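You operate a simulated robot arm through the tools that you are given. There is no shell and no other tool. Be economical: measure what you need, move in short steps, check, and stop when the job is done.

You run a simulated two-armed robot. Do the job below in one go: nothing can be reset, and whatever is moved stays where it is left.

TASK
Wrap the teal box on the turntable, then lay it in the Dapwick bay of the mail crate.
Fine: wind about two to two and a half turns; shut the crate.

The check looks at the end state, three seconds after you hand in, the way a careful person would. Anything else that was tipped, shoved, dropped, spilled or broken makes it a failure.

THE ROBOT
Two 7-joint arms with two-finger parallel grippers on one trunk, on a base that drives. Base frame: it is fixed to the floor where the robot stands at the start and does not move with it; the origin is under the middle of the robot, x ahead of it, y to its left, z up. Readings come in cm, rad, newtons and seconds.
The left shoulder is at the start at [5, 18.7, 113.5], the right one opposite. With the tool pointing down near the work surface each hand reaches from about 10 to 66 cm from the robot's upright axis, wherever it stands, measured 20 degrees to its own side. Places, roughly: Dapwick bay of the mail crate [310, -120, 70]; mail crate [300, -140, 70]; teal box (11x8x6 cm) [50, -10, 100]; turntable plate [50, -10, 90]. Payload 3.43 kg a hand.
Tool frame (each hand has its own): the origin (TCP) lies between the finger pads and is the grasp point; the fingertips stand 3 cm ahead of it; z points along the fingers, y is the line along which they close. The gripper opens to 9.4 cm. The fingers are 2.8 cm wide and 1 cm thick; the gripper's body (5 by 9.6 cm) begins 5.5 cm behind the TCP.
Orientation is told as [roll, pitch, yaw] about the base's x, y, z axes, in that order, counted from this pose: with the fingers straight down and closing along the base's y, the tool's x points along the base's -x, its y along +y and its z along -z.

THE INTERFACE
- The arms move only by the tool move_arm. It takes "left_increments", "right_increments" or both (then of equal length, played together; a hand with none holds still); each is a list of rows, each a list of 7 numbers: the shift along the tool's x, y, z in units of 250 mm (1.0 is 250 mm), then the turn, a rotation vector about the tool's x, y, z in units of 90 degrees (1.0 is 90 degrees), then the finger opening in cm, from 0 to 9.4. In form: [[tx, ty, tz, wx, wy, wz, grip], ...]. A call has 1 to 8 rows; each row is the pose to reach, as a shift and turn from the pose commanded when the call began, along the tool's axes at that moment. A call with a number of a shift or a turn outside -1 to 1 is refused whole. A row lasts 0.2 s, in which the tool goes at most 5 cm and 0.15 rad; a call with a longer step from one row to the next is refused whole, and so is a gripper value outside its range. A pose out of reach is approached as far as the arm can. The call stops where the force on the tool passes 70 N (or 10 N more than at its start, if that is more) or the arm is blocked; 0.2 s more then pass. Each finger travels about 15.3 cm/s and halts on what it meets, pressing with about 21 N; the grip force reading is that of the motor and also rises with nothing between the fingers. The clock runs only during rows and for 0.2 s after the last one: add rows that repeat a pose to give the fingers time. The reply holds the time, the measured pose of the TCP, the force on the tool along the base axes, the opening and the grip force, in the units named above and with some noise, with the torque about the TCP (base axes, N m) and any sound that the robot's microphone picked up, and new pictures: "pictures" is both (left out), scene, wrist or none (wrist: the cameras of the hands that moved).
- Cameras (640 x 400 px; columns grow to the right, rows downward): "scene" is now at [14.17, -1.76, 130.98]; the picture's right is [-0.29, -0.96, 0.00], its down [-0.44, 0.13, -0.89] and it looks along [0.85, -0.26, -0.45] (base axes); focal length 265 px, centre (320, 200). "left" rides on the left gripper at [7.6, -1.4, -10.3] in its tool frame; the picture's right is [0.18, 0.98, 0.00], its down [-0.75, 0.14, -0.64] and it looks along [-0.63, 0.12, 0.77] (tool axes); focal length 243 px, centre (320, 200). "right" rides on the right gripper at [7.6, 1.4, -10.2] in its tool frame; the picture's right is [-0.18, 0.98, 0.00], its down [-0.75, -0.14, -0.64] and it looks along [-0.63, -0.12, 0.77] (tool axes); focal length 243 px, centre (320, 200). There is no depth. A picture from a camera that has moved, and an enlarged one, comes with that camera's place and axes in the base frame and with its lens. The place of the scene camera against the robot may be out by one fixed shift of up to 1.2 cm in any direction.
- move_column(by): slides the trunk up (or, below 0, down) by that many cm; the arms and the scene camera ride with it, the base frame stays. It gives what a move gives, with no picture.
- steer(legs): drives the robot by 1 to 6 legs, each [ahead, left, turn to the left] in cm, cm and rad, along the robot's own axes; the way and the turn of a leg run together, so that a leg with both is an arc; at most 150 cm and 3.142 rad a leg. The arms and the cameras ride along, it lands a little off, and it stops where it bumps. It gives what a move gives, and a new picture of the scene camera.
- turn_head(pan, tilt): turns the head with the scene camera to pan (to the left, within 1.396 rad either way) and tilt (down, from -0.506 to 1.204), counted from straight ahead of the robot. It gives what a move gives, and a new picture of the scene camera.
- enlarge(camera, box): a new picture of the part [left, top, right, bottom] of that camera's present view, enlarged. The clock stands still meanwhile.
- finish_job(): hands the job in; it is judged then, once.

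Work in short steps. Places have to be worked out from the pictures, the camera data and where the tool is seen: move nearer, look again, correct. Check each grasp and each placing, and mend what went wrong. You have 120 turns and 260 pictures in all, those below and enlarged ones among them. Open the grippers and draw the arms clear of the work before you hand the job in, unless the task says otherwise; then end with one line.

The tools are called after "Request:" as name(argument=value, ...) on one line, values as JSON. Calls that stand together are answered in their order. move_arm: Moves the arms, as the interface text tells. Its arguments: {"type":"object","properties":{"left_increments":{"type":"array"},"right_increments":{"type":"array"},"pictures":{"type":"string","enum":["both","scene","wrist","none"]}},"required":[]} The other tools are called the same way: move_column (by) slides the trunk up or down; steer (legs) drives the base; turn_head (pan, tilt) turns the head that bears the scene camera; enlarge (camera, box) takes an enlarged picture of a part of a camera's view; finish_job () hands the job in.

At the start:

```text
t: 0.0
left_position: [41.82, 9.76, 116.98]
left_ee_rot: [-0.001, 0.001, 0.0]
left_ft_force: [-0.3, 1.2, -1.7]
left_wrist_torque: [0.01, -0.01, -0.02]
left_opening: 9.41
left_grasp_force: 0.3
right_position: [33.93, -21.89, 114.59]
right_ee_rot: [-0.001, 0.001, 0.001]
right_ft_force: [0.2, -0.5, 0.6]
right_wrist_torque: [0.0, 0.0, -0.02]
right_opening: 9.38
right_grasp_force: 0.1
trunk travel left (down, up): [-35.0, 8.2]
robot x, y, heading: [-0.01, 0.14, -0.001]
head pan, tilt: [-0.291, 0.473]
```

scene: 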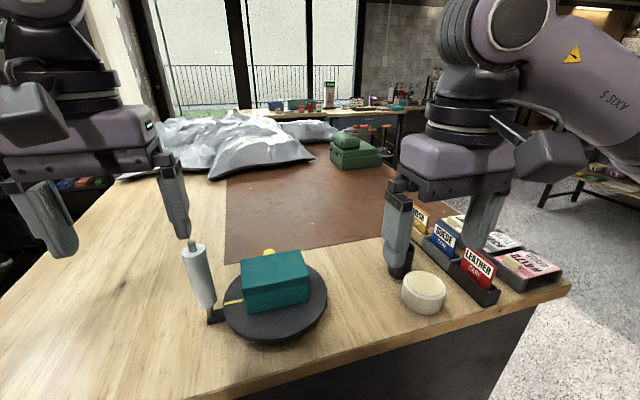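
right: 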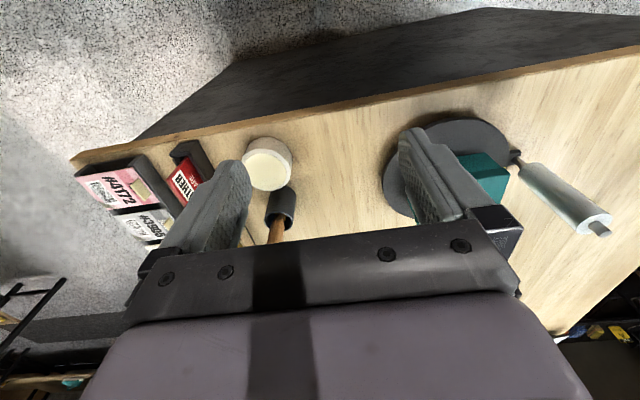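
left: 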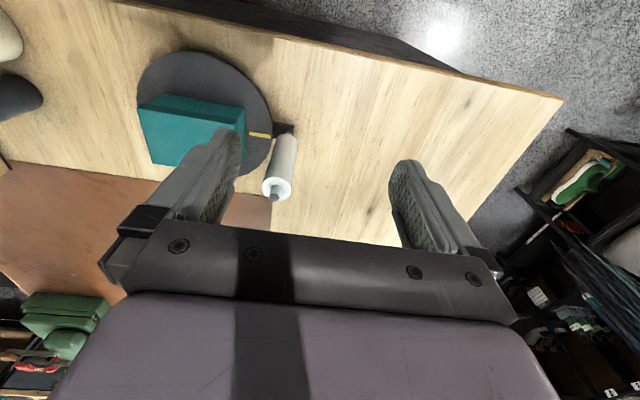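

I see the teal box on a turntable with a film roll on an upright post beside it. I'll enlarge to understand the mechanism.

Request:
enlarge(camera="scene", box=[160, 220, 360, 345])

Request:
enlarge(camera="left", box=[120, 40, 320, 210])

Request:
enlarge(camera="right", box=[380, 110, 620, 260])

```text
3.20 times, centred on (260, 282) of scene
camera zoom: at [14.17, -1.76, 130.98], right [-0.29, -0.96, 0.0], down [-0.44, 0.13, -0.89], along [0.85, -0.26, -0.45], focal length 848 px, centre (512, -64)
```

zoom: 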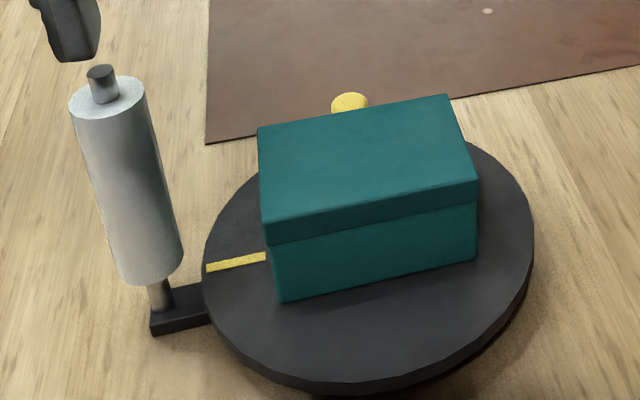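

```text
2.35 times, centred on (220, 125) of left
camera zoom: at [34.17, 8.31, 127.34], right [-0.18, 0.98, 0.0], down [0.75, 0.14, 0.64], along [0.63, 0.12, -0.77], focal length 571 px, centre (555, 376)
```

zoom: 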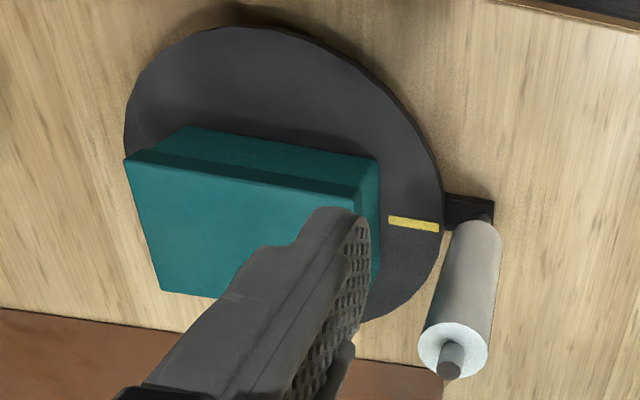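

```text
2.67 times, centred on (500, 185) of right
camera zoom: at [26.19, -20.4, 124.93], right [0.18, 0.98, 0.0], down [0.75, -0.14, 0.64], along [0.63, -0.12, -0.77], focal length 647 px, centre (-160, 240)
```

zoom: 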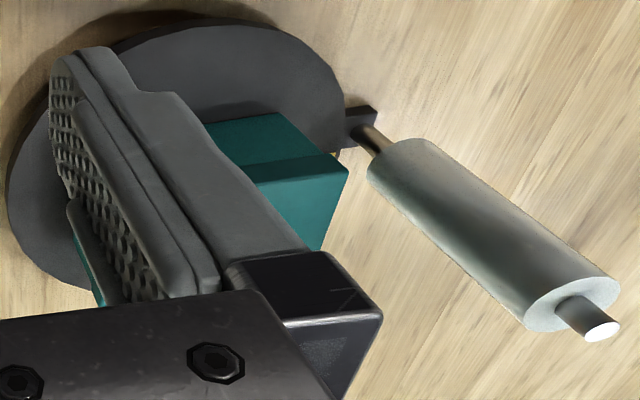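

A yellow knob is behind the box. I'll draw the left hand aside to look at it and at the roll from the left.

Request:
move_arm(left_increments=[[0, 0.15, -0.1, 0, 0, 0, 9.4], [0, 0.3, -0.2, 0, 0, 0, 9.4], [0, 0.45, -0.2, 0, 0, 0, 9.4], [0, 0.6, -0.2, 0.09, 0, 0, 9.4], [0, 0.6, -0.2, 0.18, 0, 0, 9.4], [0, 0.6, -0.2, 0.27, 0, 0, 9.4], [0, 0.6, -0.2, 0.35, 0, 0, 9.4]], pictures="both")

Request:
turn_head(pan=-0.1, tilt=0.65)

```text
t: 1.6
left_position: [41.82, 24.83, 122.17]
left_ee_rot: [-0.551, 0.001, 0.002]
left_ft_force: [0.5, -0.2, -0.2]
left_wrist_torque: [0.0, -0.02, 0.0]
left_opening: 9.42
left_grasp_force: 0.1
right_position: [33.87, -21.86, 114.63]
right_ee_rot: [0.0, 0.0, 0.001]
right_ft_force: [-0.7, -0.1, -0.7]
right_wrist_torque: [0.0, 0.02, 0.0]
right_opening: 9.41
right_grasp_force: 0.0
trunk travel left (down, up): [-35.0, 8.2]
robot x, y, heading: [-0.33, -0.37, 0.0]
head pan, tilt: [-0.291, 0.473]
camera scene: at [14.18, -1.73, 130.98], right [-0.29, -0.96, 0.0], down [-0.44, 0.13, -0.89], along [0.85, -0.26, -0.45], focal length 265 px, centre (320, 200)
camera left: at [34.15, 28.97, 131.53], right [-0.19, 0.84, -0.52], down [0.75, 0.46, 0.47], along [0.63, -0.3, -0.72], focal length 243 px, centre (320, 200)
```

scene: 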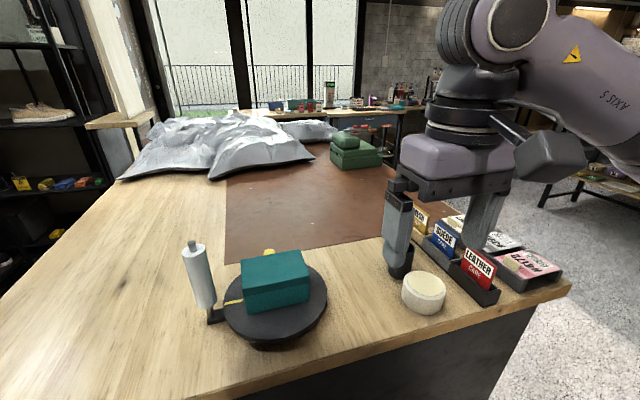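
left: 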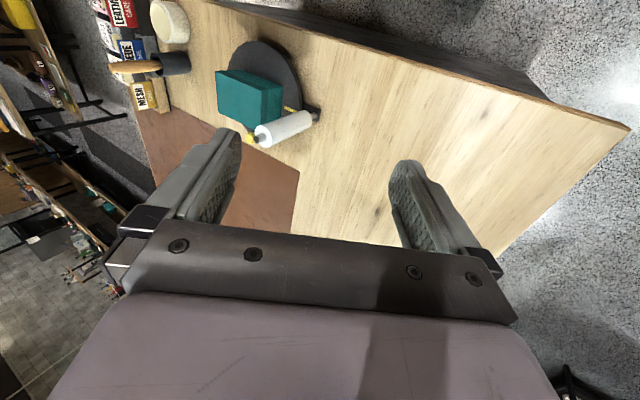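

```text
t: 2.3
left_position: [41.86, 24.97, 122.11]
left_ee_rot: [-0.551, 0.0, 0.001]
left_ft_force: [0.0, -0.2, 0.8]
left_wrist_torque: [0.01, -0.01, 0.0]
left_opening: 9.42
left_grasp_force: 0.0
right_position: [33.89, -21.88, 114.72]
right_ee_rot: [0.0, 0.001, 0.0]
right_ft_force: [0.2, -0.4, 0.3]
right_wrist_torque: [0.01, 0.02, 0.0]
right_opening: 9.43
right_grasp_force: 0.1
trunk travel left (down, up): [-35.0, 8.2]
robot x, y, heading: [0.29, -0.0, 0.003]
head pan, tilt: [-0.099, 0.649]
camera scene: at [14.05, 0.01, 129.4], right [-0.1, -0.99, 0.0], down [-0.6, 0.06, -0.8], along [0.79, -0.08, -0.6], focal length 265 px, centre (320, 200)
```

scene: 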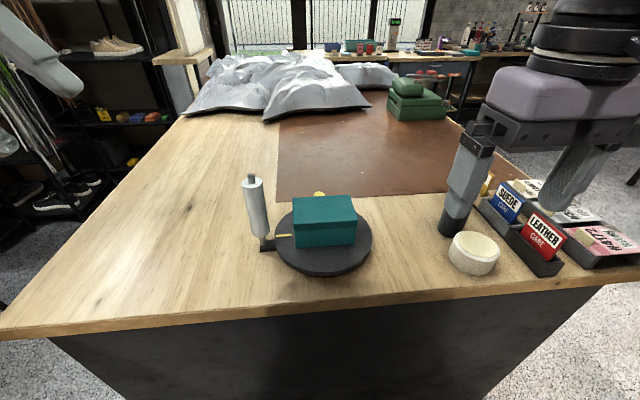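

Request:
enlarge(camera="left", box=[200, 35, 340, 155])

Request:
enlarge(camera="scene", box=[230, 165, 390, 285])

```text
3.33 times, centred on (270, 95) of left
camera zoom: at [34.15, 28.9, 131.55], right [-0.18, 0.84, -0.51], down [0.75, 0.46, 0.47], along [0.63, -0.3, -0.72], focal length 809 px, centre (487, 550)
```

zoom: 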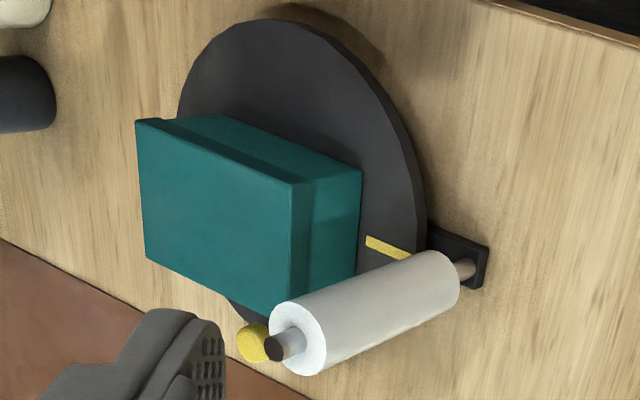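

```text
3.33 times, centred on (310, 225) of scene
camera zoom: at [14.05, 0.01, 129.4], right [-0.1, -0.99, 0.0], down [-0.6, 0.06, -0.8], along [0.79, -0.08, -0.6], focal length 883 px, centre (353, 117)
```

zoom: 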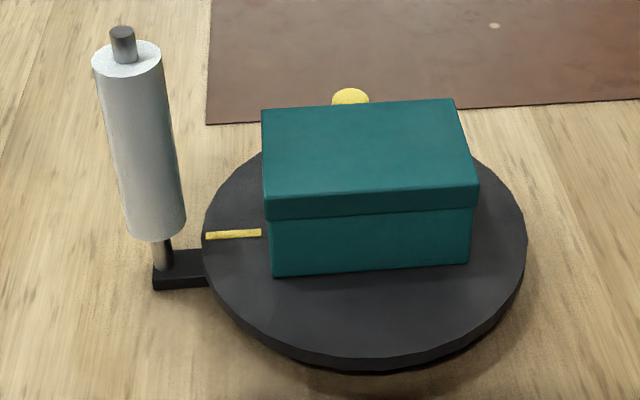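

Plate centre looks near [52.5,-4.5], the peg near [60,-4.3] with top ≈97, and the roll axis near [52,7.6]. I'll straighten the left hand, then turn it to look from the roll's far side.

Request:
move_arm(left_increments=[[0, 0, 0, -0.09, 0, 0, 9.4], [0, 0, 0, -0.18, 0, 0, 9.4], [0, 0, 0, -0.27, 0, 0, 9.4], [0, 0, 0, -0.351, 0, 0, 9.4]], pictures="none")

Request:
move_arm(left_increments=[[-0.1, 0, 0, 0, 0, 0.09, 9.4], [-0.2, 0, 0, 0, 0, 0.18, 9.4], [-0.3, 0, 0, 0, 0, 0.27, 9.4], [-0.4, 0, 0, 0, 0, 0.36, 9.4], [-0.5, 0, 0, 0, 0, 0.45, 9.4], [-0.6, 0, 0, 0, 0, 0.54, 9.4], [-0.7, 0, 0, 0, 0, 0.63, 9.4], [-0.75, -0.1, 0, 0, 0, 0.72, 9.4]], pictures="wrist")

```text
t: 3.3
left_position: [41.88, 24.8, 122.26]
left_ee_rot: [0.001, 0.0, -0.001]
left_ft_force: [-0.2, 0.1, -0.4]
left_wrist_torque: [-0.02, -0.01, -0.02]
left_opening: 9.38
left_grasp_force: 0.1
right_position: [33.83, -21.87, 114.61]
right_ee_rot: [0.004, -0.002, -0.001]
right_ft_force: [0.4, 0.1, 0.1]
right_wrist_torque: [-0.02, 0.0, 0.01]
right_opening: 9.39
right_grasp_force: 0.0
trunk travel left (down, up): [-35.0, 8.2]
robot x, y, heading: [-0.04, 0.07, -0.004]
head pan, tilt: [-0.099, 0.649]
```

```text
t: 5.1
left_position: [40.82, 13.44, 115.65]
left_ee_rot: [0.003, -0.004, -1.117]
left_ft_force: [-0.6, -0.1, 0.0]
left_wrist_torque: [0.03, 0.0, 0.01]
left_opening: 9.41
left_grasp_force: 0.0
left hand out of reach, approached as far as the arm can: row 4, 5, 6, 7, 8
right_position: [33.91, -21.78, 114.61]
right_ee_rot: [0.0, -0.001, -0.001]
right_ft_force: [0.0, -0.3, 0.6]
right_wrist_torque: [0.02, -0.01, -0.01]
right_opening: 9.41
right_grasp_force: 0.0
trunk travel left (down, up): [-35.0, 8.2]
robot x, y, heading: [-0.28, -0.25, -0.002]
head pan, tilt: [-0.099, 0.649]
camera left: at [36.21, 19.51, 125.9], right [0.8, 0.59, 0.0], down [0.45, -0.62, 0.65], along [0.39, -0.52, -0.76], focal length 243 px, centre (320, 200)
```

left: 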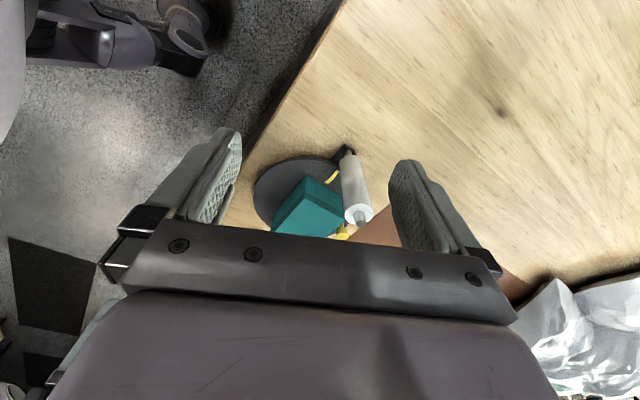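

The arm could not reach at that height and stopped at about [41,13,116]. I'll zoom in on this view before moving on.

Request:
enlarge(camera="left", box=[240, 130, 400, 245])

Request:
move_arm(left_increments=[[0, 0, -0.05, 0, 0, 0, 9.4]], pictures="none")

```text
3.48 times, centred on (320, 188) of left
camera zoom: at [36.21, 19.51, 125.9], right [0.8, 0.59, 0.0], down [0.45, -0.62, 0.65], along [0.39, -0.52, -0.76], focal length 844 px, centre (320, 244)
```

zoom: 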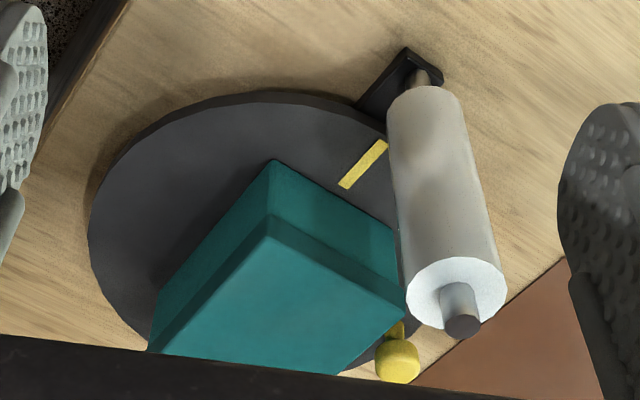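

```text
t: 5.5
left_position: [40.35, 13.18, 116.77]
left_ee_rot: [0.002, 0.0, -1.13]
left_ft_force: [-0.4, 0.2, -0.2]
left_wrist_torque: [-0.01, -0.01, 0.01]
left_opening: 9.38
left_grasp_force: 0.0
left hand out of reach, approached as far as the arm can: row 1
right_position: [33.96, -21.87, 114.61]
right_ee_rot: [0.001, 0.001, -0.001]
right_ft_force: [0.2, 0.7, -0.6]
right_wrist_torque: [0.03, -0.02, 0.0]
right_opening: 9.41
right_grasp_force: 0.0
trunk travel left (down, up): [-35.0, 8.2]
robot x, y, heading: [-0.14, -0.12, 0.004]
head pan, tilt: [-0.099, 0.649]
```

The commanded left target is still out of reach; I'll bring it back inside, well left of the roll, and look down at the base-to-table gap to see whether I can drive nearer.

Request:
move_arm(left_increments=[[0.12, -0.12, 0, 0, 0, 0, 9.4], [0.24, -0.24, 0, 0, 0, 0, 9.4], [0.36, -0.36, 0, 0, 0, 0, 9.4], [0.48, -0.48, 0, 0, 0, 0, 9.4], [0.6, -0.55, 0, 0, 0, 0, 9.4], [0.6, -0.55, 0, 0, 0, 0, 9.4]], pictures="none")

Request:
turn_head(pan=0, tilt=1.2)

```text
t: 6.9
left_position: [21.58, 20.8, 116.55]
left_ee_rot: [0.001, 0.003, -1.13]
left_ft_force: [0.0, -0.1, -0.5]
left_wrist_torque: [-0.03, 0.0, -0.02]
left_opening: 9.41
left_grasp_force: 0.0
right_position: [33.89, -21.9, 114.52]
right_ee_rot: [0.001, -0.001, 0.0]
right_ft_force: [1.7, -0.1, -0.1]
right_wrist_torque: [-0.01, 0.01, 0.02]
right_opening: 9.41
right_grasp_force: 0.0
trunk travel left (down, up): [-35.0, 8.2]
robot x, y, heading: [-0.14, 0.17, 0.001]
head pan, tilt: [-0.099, 0.649]
```

```text
t: 7.9
left_position: [21.54, 20.81, 116.68]
left_ee_rot: [0.001, 0.002, -1.13]
left_ft_force: [-0.3, -0.6, 0.3]
left_wrist_torque: [0.0, 0.03, -0.01]
left_opening: 9.42
left_grasp_force: 0.0
right_position: [33.91, -21.78, 114.59]
right_ee_rot: [-0.001, 0.0, -0.001]
right_ft_force: [0.8, -0.6, 0.7]
right_wrist_torque: [0.04, -0.02, -0.01]
right_opening: 9.39
right_grasp_force: 0.0
trunk travel left (down, up): [-35.0, 8.2]
robot x, y, heading: [-0.1, 0.03, 0.003]
head pan, tilt: [0.0, 1.201]
camera scene: at [11.01, 0.88, 125.37], right [0.0, -1.0, 0.0], down [-0.93, 0.0, -0.36], along [0.36, 0.0, -0.93], focal length 265 px, centre (320, 200)
```

scene: 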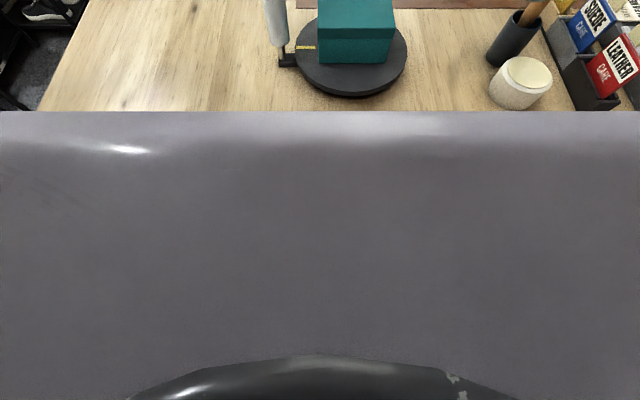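

The body hides the base, so I'll try the reach as is. I bring the right hand over towards the plate while turning it to yaw +90°, well above everything, and close it.

Request:
move_arm(right_increments=[[-0.07, 0.04, 0, 0, 0, -0.09, 8], [-0.14, 0.08, 0, 0, 0, -0.18, 6], [-0.21, 0.12, 0, 0, 0, -0.27, 4], [-0.28, 0.16, 0, 0, 0, -0.36, 2], [-0.35, 0.2, 0, 0, 0, -0.45, 0], [-0.42, 0.24, 0, 0, 0, -0.54, 0], [-0.49, 0.28, 0, 0, 0, -0.63, 0], [-0.56, 0.3, 0, 0, 0, -0.72, 0]], pictures="none")

Request:
turn_head(pan=-0.1, tilt=0.7)

```text
t: 9.7
left_position: [21.46, 20.83, 116.7]
left_ee_rot: [0.0, 0.0, -1.13]
left_ft_force: [-0.1, 0.1, 0.2]
left_wrist_torque: [0.01, 0.01, -0.02]
left_opening: 9.41
left_grasp_force: 0.1
right_position: [42.01, -12.06, 113.29]
right_ee_rot: [-0.002, -0.003, 1.127]
right_ft_force: [0.7, 0.5, -0.7]
right_wrist_torque: [-0.02, 0.0, 0.01]
right_opening: 0.0
right_grasp_force: 21.1
right hand out of reach, approached as far as the arm can: row 7, 8
trunk travel left (down, up): [-35.0, 8.2]
robot x, y, heading: [0.04, -0.31, 0.0]
head pan, tilt: [0.0, 1.201]
```

```text
t: 10.6
left_position: [21.52, 20.72, 116.65]
left_ee_rot: [-0.001, 0.003, -1.13]
left_ft_force: [0.4, 0.4, -0.3]
left_wrist_torque: [0.0, 0.01, -0.01]
left_opening: 9.39
left_grasp_force: 0.1
right_position: [42.01, -11.95, 113.18]
right_ee_rot: [-0.002, -0.002, 1.126]
right_ft_force: [-0.7, -0.2, 0.6]
right_wrist_torque: [0.02, 0.0, -0.03]
right_opening: 0.0
right_grasp_force: 21.3
trunk travel left (down, up): [-35.0, 8.2]
robot x, y, heading: [0.02, 0.03, 0.001]
head pan, tilt: [-0.099, 0.7]
camera scene: at [13.86, 0.04, 128.95], right [-0.1, -1.0, 0.0], down [-0.64, 0.06, -0.76], along [0.76, -0.08, -0.64], focal length 265 px, centre (320, 200)
```

scene: 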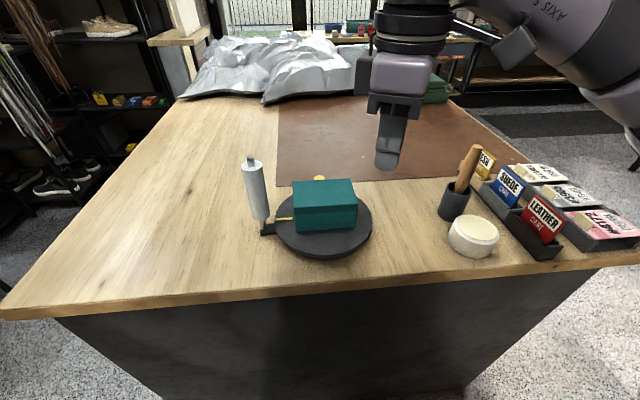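

At this height the reach falls short; raising the trunk should help since the shoulders ride up with it. I'll raise it fully, then finish the yaw.

Request:
move_column(by=8)

Request:
move_arm(right_increments=[[0, 0, 0, 0, 0, -0.09, 0], [0, 0, 0.1, 0, 0, -0.18, 0], [0, 0, 0.2, 0, 0, -0.283, 0], [-0.0, 0.15, 0.2, 0, 0, -0.283, 0], [0, 0.3, 0.2, 0, 0, -0.283, 0]], pictures="both")

```text
t: 11.8
left_position: [21.55, 20.79, 124.65]
left_ee_rot: [0.0, 0.002, -1.129]
left_ft_force: [-0.4, -0.4, 0.4]
left_wrist_torque: [0.0, 0.0, 0.01]
left_opening: 9.38
left_grasp_force: 0.0
right_position: [41.95, -11.98, 121.09]
right_ee_rot: [-0.001, -0.001, 1.125]
right_ft_force: [-0.5, -0.1, 0.0]
right_wrist_torque: [0.0, -0.01, -0.01]
right_opening: 0.0
right_grasp_force: 20.7
trunk travel left (down, up): [-43.0, 0.2]
robot x, y, heading: [0.08, -0.13, 0.009]
head pan, tilt: [-0.099, 0.7]
```

```text
refused: row 3 steps farther than a row can; nothing moved
```

I'll split the turn more finely, and lower toward z ≈ 110.

Request:
move_arm(right_increments=[[0, 0, 0.1, 0, 0, -0.09, 0], [0, 0, 0.2, 0, 0, -0.18, 0], [0, 0, 0.3, 0, 0, -0.27, 0], [0, 0, 0.44, 0, 0, -0.283, 0]], pictures="wrist")

```text
t: 12.8
left_position: [21.59, 20.8, 124.68]
left_ee_rot: [0.0, 0.002, -1.131]
left_ft_force: [0.2, 0.1, 0.1]
left_wrist_torque: [-0.03, 0.0, -0.01]
left_opening: 9.39
left_grasp_force: 0.0
right_position: [33.04, -9.37, 114.07]
right_ee_rot: [-0.002, 0.0, 1.514]
right_ft_force: [0.1, -0.7, 0.4]
right_wrist_torque: [-0.04, -0.01, -0.02]
right_opening: 0.01
right_grasp_force: 21.3
right hand out of reach, approached as far as the arm can: row 1, 2, 3, 4
trunk travel left (down, up): [-43.0, 0.2]
robot x, y, heading: [0.04, -0.05, 0.008]
head pan, tilt: [-0.099, 0.7]
camera right: at [31.05, -16.86, 124.33], right [-0.97, 0.24, 0.0], down [0.18, 0.74, 0.64], along [0.16, 0.62, -0.77], focal length 243 px, centre (320, 200)
```

right: 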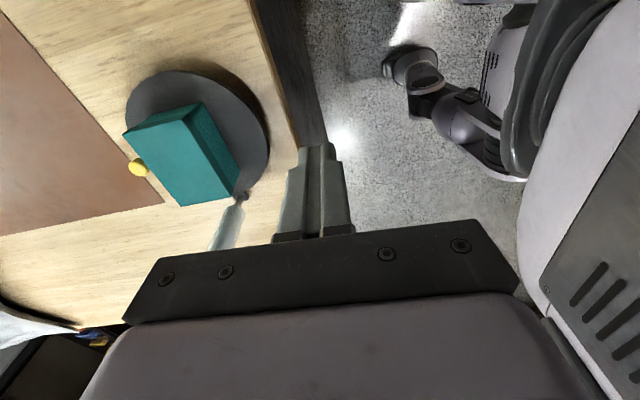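

Yaw +90° is at the right arm's limit. I'll go back to yaw 0 and instead lean the hand (tips toward +y) so its body clears the roll.

Request:
move_arm(right_increments=[[0, 0, 0, 0, 0, 0.09, 0], [0, 0, 0, 0, 0, 0.18, 0], [0, 0, 0, 0, 0, 0.27, 0], [0, 0, 0, 0, 0, 0.36, 0], [0, 0, 0, 0, 0, 0.45, 0], [0, 0, 0, 0, 0, 0.54, 0], [0, 0, 0, 0, 0, 0.63, 0], [0, 0, 0, 0, 0, 0.72, 0]], pictures="none")

Request:
move_arm(right_increments=[[0, 0, 0, 0, 0, 0.09, 0], [0, 0, 0, 0, 0, 0.18, 0], [0, 0, 0, 0, 0, 0.244, 0]], pictures="none")

Request:
move_arm(right_increments=[[-0.15, 0, -0.1, -0.09, 0, 0, 0], [-0.3, -0.1, -0.1, -0.18, 0, 0, 0], [-0.45, -0.1, -0.1, -0.27, 0, 0, 0], [-0.6, -0.1, 0.0, -0.35, 0, 0, 0]], pictures="both")

```text
t: 14.6
left_position: [21.63, 20.69, 124.67]
left_ee_rot: [0.0, 0.001, -1.131]
left_ft_force: [0.3, -0.2, 0.5]
left_wrist_torque: [0.01, 0.0, -0.02]
left_opening: 9.41
left_grasp_force: 0.1
right_position: [33.07, -9.6, 113.92]
right_ee_rot: [-0.002, -0.003, 0.382]
right_ft_force: [-0.1, 0.4, 0.7]
right_wrist_torque: [0.01, 0.01, 0.04]
right_opening: 0.0
right_grasp_force: 20.6
trunk travel left (down, up): [-43.0, 0.2]
robot x, y, heading: [-0.1, -0.05, 0.0]
head pan, tilt: [-0.099, 0.7]
```

```text
t: 15.4
left_position: [21.59, 20.87, 124.78]
left_ee_rot: [0.001, 0.001, -1.131]
left_ft_force: [-0.2, -0.3, 0.1]
left_wrist_torque: [0.02, -0.02, -0.01]
left_opening: 9.42
left_grasp_force: 0.0
right_position: [33.17, -9.66, 114.01]
right_ee_rot: [-0.002, -0.004, -0.003]
right_ft_force: [0.2, -1.0, -0.2]
right_wrist_torque: [0.02, 0.0, 0.01]
right_opening: 0.02
right_grasp_force: 20.5
trunk travel left (down, up): [-43.0, 0.2]
robot x, y, heading: [-0.24, 0.23, 0.004]
head pan, tilt: [-0.099, 0.7]
```

```text
t: 16.4
left_position: [21.68, 20.7, 124.76]
left_ee_rot: [0.001, 0.001, -1.133]
left_ft_force: [0.6, -0.3, -0.2]
left_wrist_torque: [0.0, 0.02, 0.01]
left_opening: 9.43
left_grasp_force: 0.0
right_position: [48.25, -12.17, 113.99]
right_ee_rot: [0.552, -0.004, 0.0]
right_ft_force: [1.2, -0.2, 0.3]
right_wrist_torque: [0.03, 0.01, -0.03]
right_opening: 0.0
right_grasp_force: 21.5
trunk travel left (down, up): [-43.0, 0.2]
robot x, y, heading: [-0.25, -0.01, -0.0]
head pan, tilt: [-0.099, 0.7]
camera scene: at [13.93, -0.03, 136.95], right [-0.1, -0.99, 0.0], down [-0.64, 0.06, -0.76], along [0.76, -0.08, -0.64], focal length 265 px, centre (320, 200)
camera right: at [40.52, -16.3, 123.43], right [0.18, 0.84, 0.52], down [0.75, -0.46, 0.48], along [0.63, 0.3, -0.71], focal length 243 px, centre (320, 200)
```

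scene: 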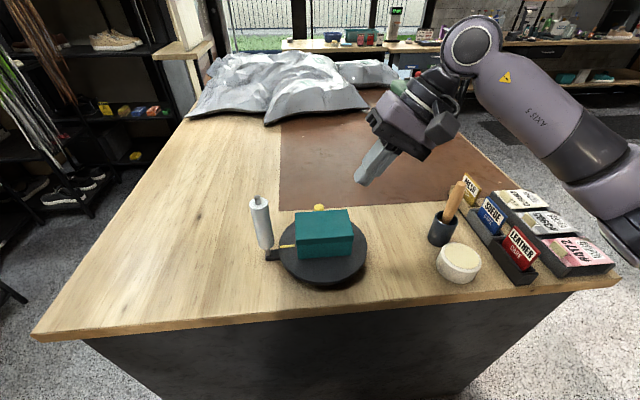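
right: 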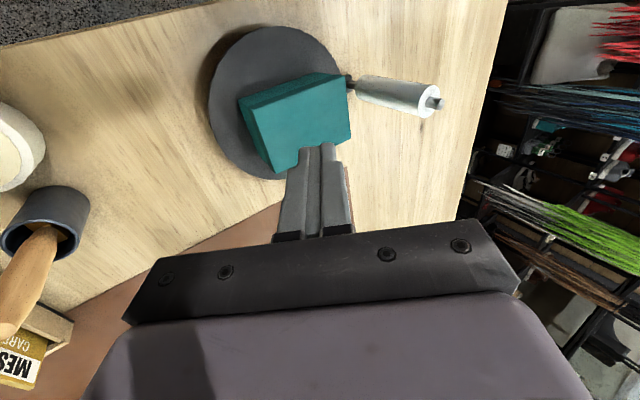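

The reach works and the wrist view confirms centre ≈[52,-5.4], R≈9.7. I move the closed, tilted fingers above a spot on the -y side of the peg.

Request:
move_arm(right_increments=[[-0.115, -0.03, 0.1, 0, 0, 0, 0], [-0.23, -0.06, 0.2, 0, 0, 0, 0], [-0.345, -0.09, 0.3, 0, 0, 0, 0], [-0.458, -0.118, 0.397, 0, 0, 0, 0]], pictures="both")

Request:
enlarge(camera="scene", box=[230, 140, 430, 300])

```text
t: 17.4
left_position: [21.62, 20.81, 124.67]
left_ee_rot: [0.0, -0.001, -1.13]
left_ft_force: [-0.1, -0.3, -0.2]
left_wrist_torque: [-0.04, 0.03, 0.0]
left_opening: 9.39
left_grasp_force: 0.1
right_position: [59.67, -9.37, 103.98]
right_ee_rot: [0.547, -0.005, 0.001]
right_ft_force: [0.5, -0.1, 0.2]
right_wrist_torque: [0.0, 0.02, 0.0]
right_opening: 0.01
right_grasp_force: 21.0
trunk travel left (down, up): [-43.0, 0.2]
robot x, y, heading: [0.1, -0.26, 0.0]
head pan, tilt: [-0.099, 0.7]
camera scene: at [13.9, 0.09, 136.96], right [-0.1, -1.0, 0.0], down [-0.64, 0.06, -0.76], along [0.76, -0.08, -0.64], focal length 265 px, centre (320, 200)
camera right: at [51.91, -13.5, 113.55], right [0.18, 0.84, 0.51], down [0.75, -0.45, 0.48], along [0.63, 0.3, -0.71], focal length 243 px, centre (320, 200)
```

scene: 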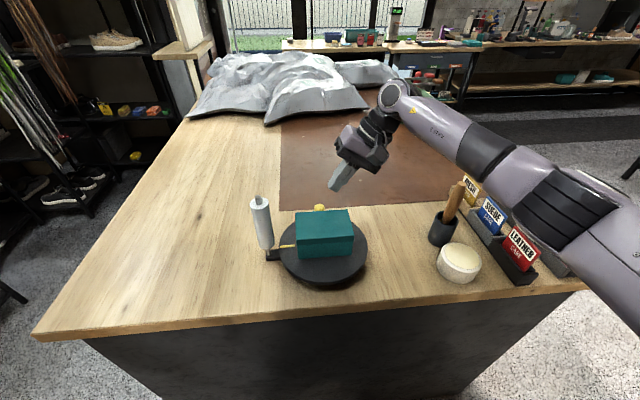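
right: 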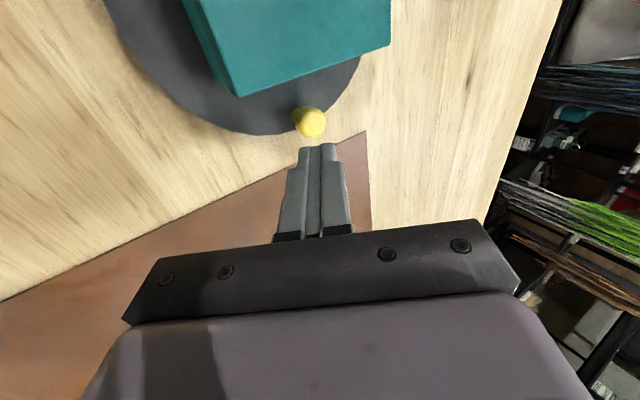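

```text
2.50 times, centred on (330, 220) of scene
camera zoom: at [13.9, 0.09, 136.96], right [-0.1, -1.0, 0.0], down [-0.64, 0.06, -0.76], along [0.76, -0.08, -0.64], focal length 662 px, centre (295, 150)
```

zoom: 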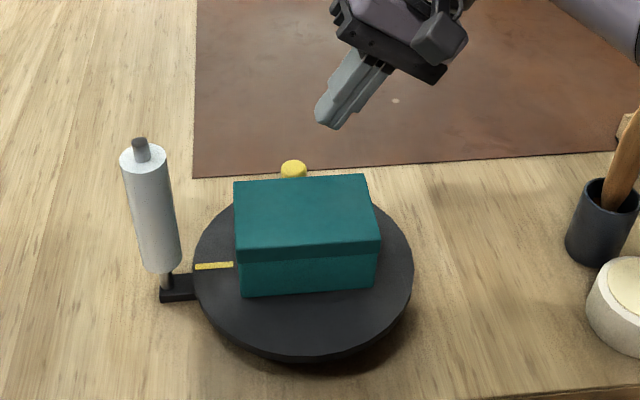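

The knob resolves to ≈[59.8,-5.2,95.8] (r≈7.8). I lower beside it on the -y side.

Request:
move_arm(right_increments=[[-0.012, -0.073, 0.123, 0, 0, 0, 0], [-0.024, -0.147, 0.247, 0, 0, 0, 0]], pictures="both")

```text
t: 18.0
left_position: [21.6, 20.72, 124.68]
left_ee_rot: [0.0, 0.0, -1.13]
left_ft_force: [0.3, -0.5, 0.1]
left_wrist_torque: [-0.01, 0.0, -0.01]
left_opening: 9.39
left_grasp_force: 0.0
right_position: [60.34, -9.43, 96.83]
right_ee_rot: [0.55, -0.004, 0.0]
right_ft_force: [-0.7, 0.1, -0.4]
right_wrist_torque: [0.0, 0.01, -0.01]
right_opening: 0.0
right_grasp_force: 21.1
trunk travel left (down, up): [-43.0, 0.2]
robot x, y, heading: [0.35, -0.33, -0.001]
head pan, tilt: [-0.099, 0.7]
camera scene: at [13.88, 0.04, 136.96], right [-0.1, -1.0, 0.0], down [-0.64, 0.06, -0.76], along [0.76, -0.08, -0.64], focal length 265 px, centre (320, 200)
camera right: at [52.5, -13.52, 106.32], right [0.18, 0.84, 0.51], down [0.75, -0.46, 0.48], along [0.63, 0.3, -0.71], focal length 243 px, centre (320, 200)
```

scene: 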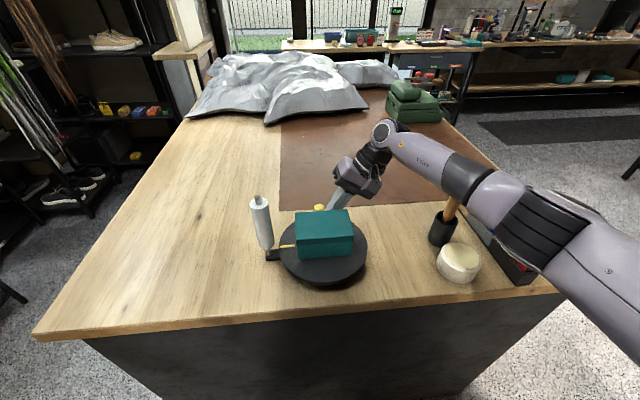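
right: 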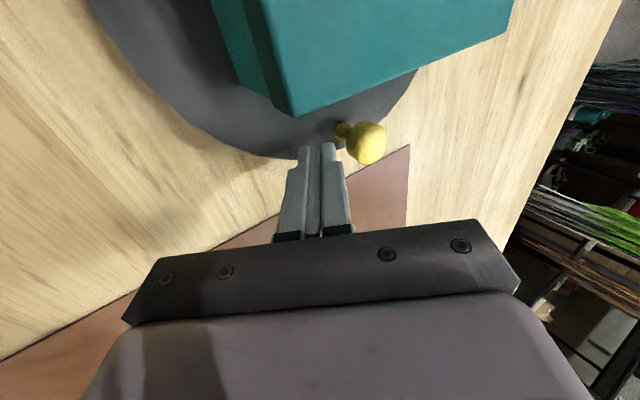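

The finger sits just beside the knob. The forearm seems close to the brush in the cup, so I'll check that before pushing.

Request:
enlarge(camera="scene", box=[370, 110, 640, 290])

```text
2.22 times, centred on (505, 200) of scene
camera zoom: at [13.88, 0.04, 136.96], right [-0.1, -1.0, 0.0], down [-0.64, 0.06, -0.76], along [0.76, -0.08, -0.64], focal length 589 px, centre (-91, 200)
```

zoom: 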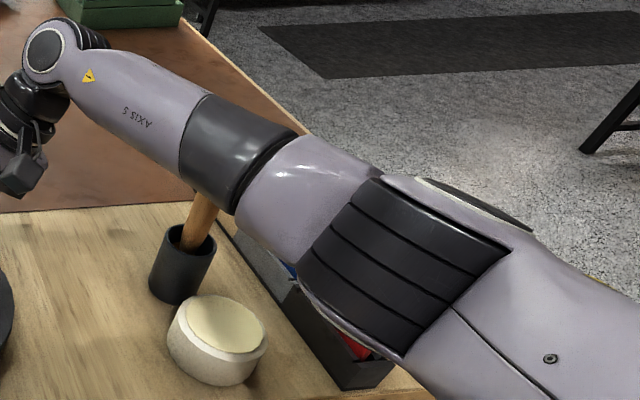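

The forearm comes within a few centimetres of the brush. I'll lift the hand and shift the robot about 12 cm to its left so the arm stays clear of it.

Request:
move_arm(right_increments=[[0, 0.09, -0.146, 0, 0, 0, 0], [0, 0.18, -0.292, 0, 0, 0, 0], [0, 0.27, -0.438, 0, 0, 0, 0], [0.2, 0.27, -0.438, 0, 0, 0, 0]], pictures="none")

Request:
steer(legs=[[0, 12, 0]])

```text
t: 19.0
left_position: [21.51, 20.71, 124.73]
left_ee_rot: [0.001, 0.002, -1.131]
left_ft_force: [0.1, -0.9, 0.5]
left_wrist_torque: [0.01, -0.02, 0.02]
left_opening: 9.4
left_grasp_force: 0.1
right_position: [55.16, -9.5, 109.68]
right_ee_rot: [0.552, -0.003, -0.002]
right_ft_force: [-0.2, 0.1, 0.5]
right_wrist_torque: [-0.01, -0.01, -0.01]
right_opening: 0.01
right_grasp_force: 20.9
trunk travel left (down, up): [-43.0, 0.2]
robot x, y, heading: [0.31, -0.02, -0.001]
head pan, tilt: [-0.099, 0.7]
```

```text
t: 20.2
left_position: [21.51, 32.85, 124.72]
left_ee_rot: [0.001, -0.001, -1.131]
left_ft_force: [0.0, -0.2, 0.3]
left_wrist_torque: [-0.02, 0.02, 0.0]
left_opening: 9.41
left_grasp_force: 0.1
right_position: [55.11, 2.7, 109.56]
right_ee_rot: [0.549, -0.003, 0.0]
right_ft_force: [0.1, 0.1, -0.8]
right_wrist_torque: [-0.03, 0.01, 0.03]
right_opening: 0.01
right_grasp_force: 21.1
trunk travel left (down, up): [-43.0, 0.2]
robot x, y, heading: [0.25, 11.72, 0.001]
head pan, tilt: [-0.099, 0.7]
camera scene: at [13.86, 12.12, 136.96], right [-0.1, -1.0, 0.0], down [-0.64, 0.06, -0.77], along [0.76, -0.08, -0.64], focal length 265 px, centre (320, 200)
```

scene: 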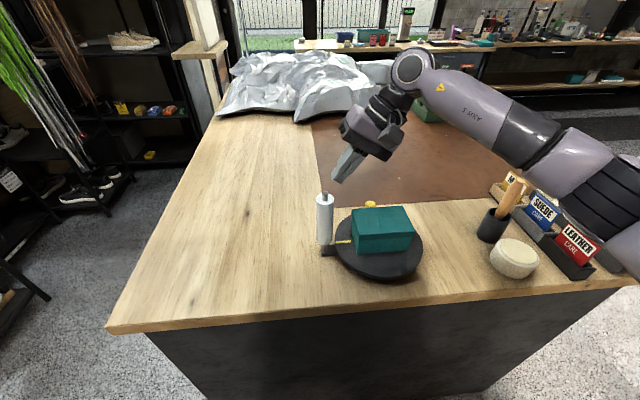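

Good: the forearm is now farther from the brush. I return to the start spot beside the peg.

Request:
move_arm(right_increments=[[-0.07, -0.151, -0.062, 0, 0, 0, 0], [-0.139, -0.302, -0.124, 0, 0, 0, 0], [-0.208, -0.454, -0.186, 0, 0, 0, 0], [-0.208, -0.529, -0.063, 0, 0, 0, 0], [-0.208, -0.604, 0.06, 0, 0, 0, 0], [-0.208, -0.68, 0.182, 0, 0, 0, 0]], pictures="both")

```text
t: 21.6
left_position: [21.55, 32.76, 124.61]
left_ee_rot: [0.0, 0.0, -1.129]
left_ft_force: [0.2, -0.1, 0.0]
left_wrist_torque: [-0.01, 0.01, 0.0]
left_opening: 9.39
left_grasp_force: 0.1
right_position: [60.52, -9.61, 96.75]
right_ee_rot: [0.55, -0.003, 0.001]
right_ft_force: [0.3, -0.2, -0.6]
right_wrist_torque: [0.0, -0.01, -0.01]
right_opening: 0.01
right_grasp_force: 21.3
trunk travel left (down, up): [-43.0, 0.2]
robot x, y, heading: [0.14, 12.37, 0.005]
head pan, tilt: [-0.099, 0.7]
camera scene: at [13.89, 12.01, 136.96], right [-0.1, -1.0, 0.0], down [-0.64, 0.06, -0.76], along [0.76, -0.08, -0.64], focal length 265 px, centre (320, 200)
camera right: at [52.78, -13.8, 106.3], right [0.18, 0.84, 0.51], down [0.75, -0.46, 0.48], along [0.63, 0.3, -0.71], focal length 243 px, centre (320, 200)
```

scene: 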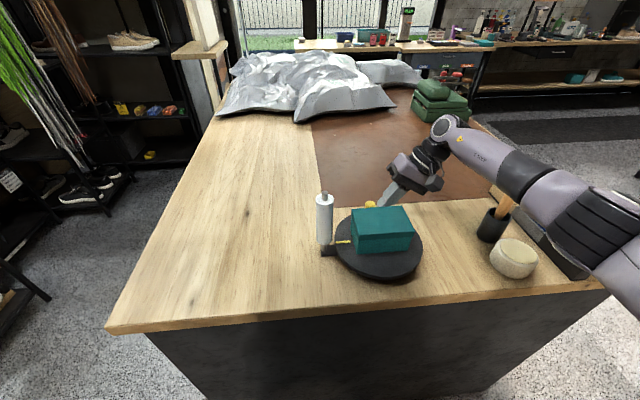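
right: 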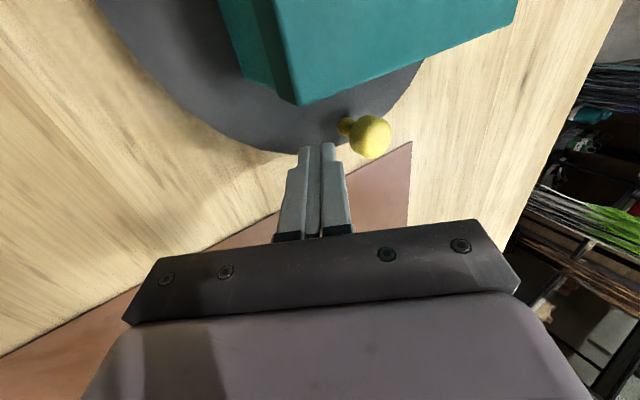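

Now a first short push counter-clockwise (toward +y), watching the force and the film.

Request:
move_arm(right_increments=[[0.023, 0.065, 0.04, 0, 0, 0, 0], [0.017, 0.119, 0.073, 0, 0, 0, 0], [0.023, 0.174, 0.107, 0, 0, 0, 0], [0.042, 0.227, 0.139, 0, 0, 0, 0], [0.073, 0.275, 0.169, 0, 0, 0, 0]], pictures="wrist")

Request:
enlarge(camera="scene", box=[290, 150, 470, 300])

```text
t: 22.8
left_position: [21.65, 32.72, 124.77]
left_ee_rot: [0.002, 0.003, -1.13]
left_ft_force: [0.5, 0.5, -0.4]
left_wrist_torque: [-0.01, 0.0, 0.0]
left_opening: 9.39
left_grasp_force: 0.0
right_position: [58.74, -1.57, 96.87]
right_ee_rot: [0.549, -0.004, 0.002]
right_ft_force: [0.6, 0.7, 0.3]
right_wrist_torque: [0.0, 0.0, 0.02]
right_opening: 0.01
right_grasp_force: 20.7
trunk travel left (down, up): [-43.0, 0.2]
robot x, y, heading: [0.41, 12.28, 0.004]
head pan, tilt: [-0.099, 0.7]
camera right: at [50.98, -5.56, 106.34], right [0.18, 0.84, 0.51], down [0.75, -0.46, 0.48], along [0.63, 0.3, -0.71], focal length 243 px, centre (320, 200)
```

right: 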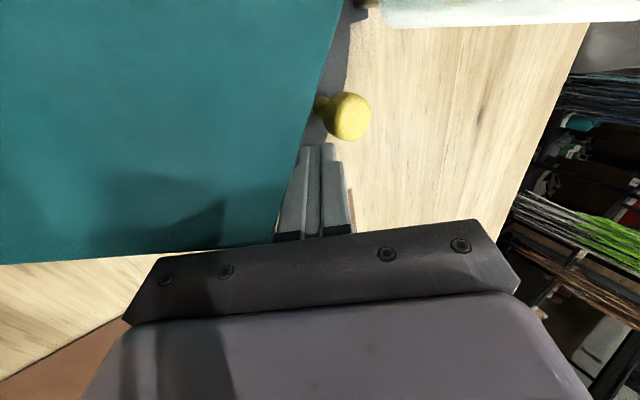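

```text
2.67 times, centred on (380, 225) of scene
camera zoom: at [13.85, 12.03, 136.96], right [-0.1, -1.0, 0.0], down [-0.64, 0.06, -0.77], along [0.76, -0.08, -0.64], focal length 706 px, centre (160, 133)
```

zoom: 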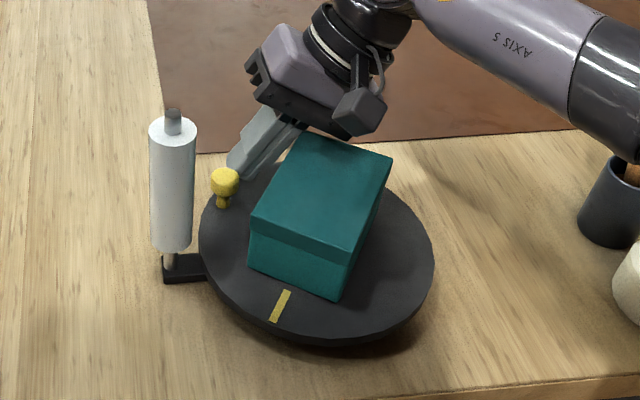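

The plate turns freely, but I see no film between roll and box. I'll look closely at both.

Request:
enlarge(camera="scene", box=[315, 180, 355, 265])

Request:
enlarge(camera="scene", box=[340, 190, 410, 270])

```text
4.71 times, centred on (335, 222) of scene
camera zoom: at [13.85, 12.03, 136.96], right [-0.1, -1.0, 0.0], down [-0.64, 0.06, -0.77], along [0.76, -0.08, -0.64], focal length 1247 px, centre (249, 94)
```

zoom: 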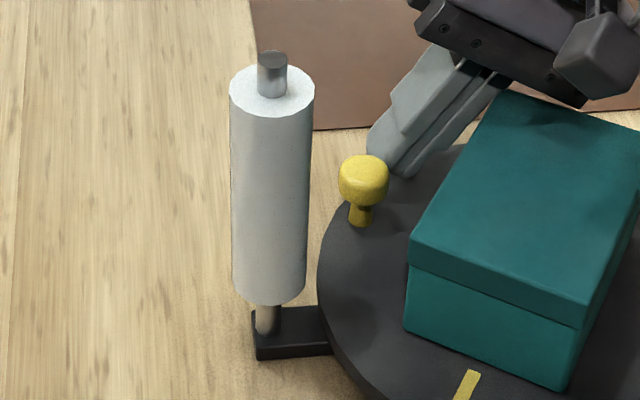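

```text
5.00 times, centred on (375, 230) of scene
camera zoom: at [13.85, 12.03, 136.96], right [-0.1, -1.0, 0.0], down [-0.64, 0.06, -0.77], along [0.76, -0.08, -0.64], focal length 1324 px, centre (45, 50)
```

zoom: 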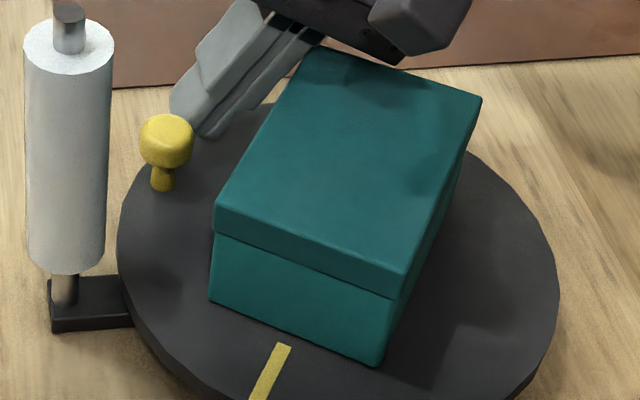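

Nothing shows after ~60°, so the layer may show after fuller turns. I continue counter-clockwise past the roll, then look again.

Request:
move_arm(right_increments=[[0.0536, 0.0515, 0.0316, 0, 0, 0, 0], [0.1208, 0.0904, 0.0555, 0, 0, 0, 0], [0.1968, 0.1136, 0.0698, 0, 0, 0, 0], [0.2772, 0.1204, 0.074, 0, 0, 0, 0], [0.3568, 0.1098, 0.0675, 0, 0, 0, 0], [0.4312, 0.0825, 0.0507, 0, 0, 0, 0], [0.4952, 0.0406, 0.0249, 0, 0, 0, 0], [0.5452, -0.0133, -0.0082, 0, 0, 0, 0]], pictures="wrist")

Request:
enlarge(camera="scene", box=[290, 150, 470, 300])

```text
t: 24.6
left_position: [21.95, 32.7, 124.6]
left_ee_rot: [-0.004, 0.003, -1.13]
left_ft_force: [-0.3, 0.3, 0.2]
left_wrist_torque: [-0.03, 0.01, 0.0]
left_opening: 9.43
left_grasp_force: 0.0
right_position: [46.18, -2.33, 96.89]
right_ee_rot: [0.549, -0.019, -0.015]
right_ft_force: [46.8, -13.9, 8.1]
right_wrist_torque: [-0.17, -0.21, 0.7]
right_opening: 0.01
right_grasp_force: 20.8
trunk travel left (down, up): [-43.0, 0.2]
robot x, y, heading: [-0.12, 11.96, -0.002]
head pan, tilt: [-0.099, 0.7]
camera right: at [38.26, -6.31, 106.25], right [0.19, 0.84, 0.52], down [0.74, -0.47, 0.49], along [0.65, 0.29, -0.7], focal length 243 px, centre (320, 200)
```

right: 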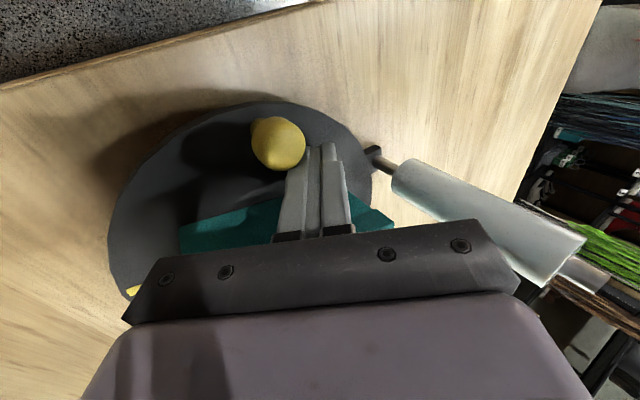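

```text
2.67 times, centred on (380, 225) of scene
camera zoom: at [14.43, 11.87, 136.9], right [-0.1, -1.0, 0.0], down [-0.64, 0.06, -0.76], along [0.76, -0.07, -0.65], focal length 706 px, centre (160, 133)
```

zoom: 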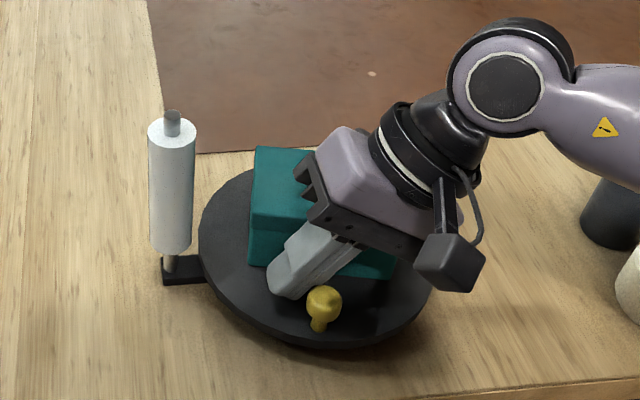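

The push worked past the roll but now the fingers press the knob radially outward (47 N); refitting gives centre ≈[51.6,-5.6], knob r≈8.3. I back off, get behind the knob again and continue on a wider circle.

Request:
move_arm(right_increments=[[-0.0456, 0.0314, 0.0193, 0, 0, 0, 0], [-0.0376, 0.0859, 0.0528, 0, 0, 0, 0], [0.0172, 0.0488, 0.03, 0, 0, 0, 0], [0.06, -0.0133, -0.0082, 0, 0, 0, 0], [0.0828, -0.0839, -0.0516, 0, 0, 0, 0], [0.0844, -0.1575, -0.0968, 0, 0, 0, 0], [0.0644, -0.2309, -0.1419, 0, 0, 0, 0]], pictures="wrist")

Request:
enlarge(camera="scene", box=[290, 150, 470, 300])

```text
t: 25.5
left_position: [21.82, 32.72, 124.72]
left_ee_rot: [0.0, 0.0, -1.129]
left_ft_force: [0.3, 0.2, -0.4]
left_wrist_torque: [-0.01, 0.0, -0.01]
left_opening: 9.39
left_grasp_force: 0.0
right_position: [46.27, -1.99, 96.87]
right_ee_rot: [0.533, -0.044, -0.037]
right_ft_force: [17.6, -6.5, -11.4]
right_wrist_torque: [0.01, -0.36, 0.28]
right_opening: 0.01
right_grasp_force: 21.6
trunk travel left (down, up): [-43.0, 0.2]
robot x, y, heading: [0.18, 11.78, 0.004]
head pan, tilt: [-0.099, 0.7]
stopped in row 4 (right hand): the force on the tool passed its limit (the readings are from after the stop); the commanded pose is now the measured one
camera right: at [38.09, -5.49, 106.2], right [0.19, 0.84, 0.51], down [0.71, -0.48, 0.51], along [0.67, 0.26, -0.69], focal length 243 px, centre (320, 200)
```

right: 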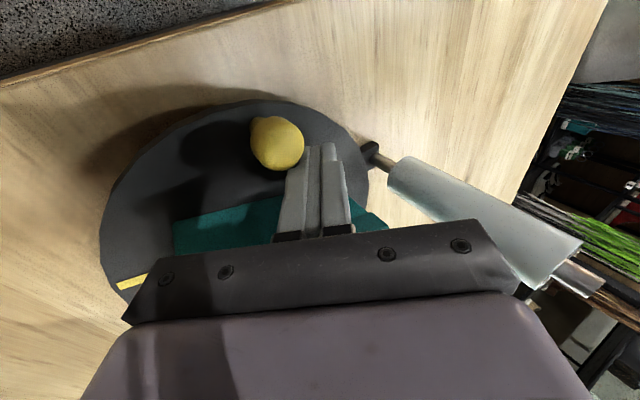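

```text
2.67 times, centred on (380, 225) of scene
camera zoom: at [14.02, 11.99, 136.89], right [-0.1, -1.0, 0.0], down [-0.64, 0.06, -0.76], along [0.76, -0.08, -0.64], focal length 706 px, centre (160, 133)
```

zoom: 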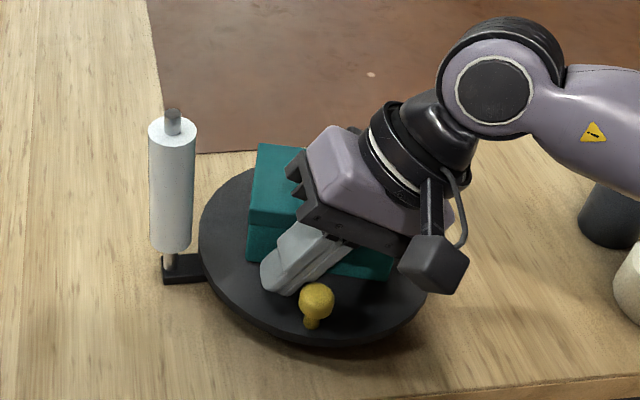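

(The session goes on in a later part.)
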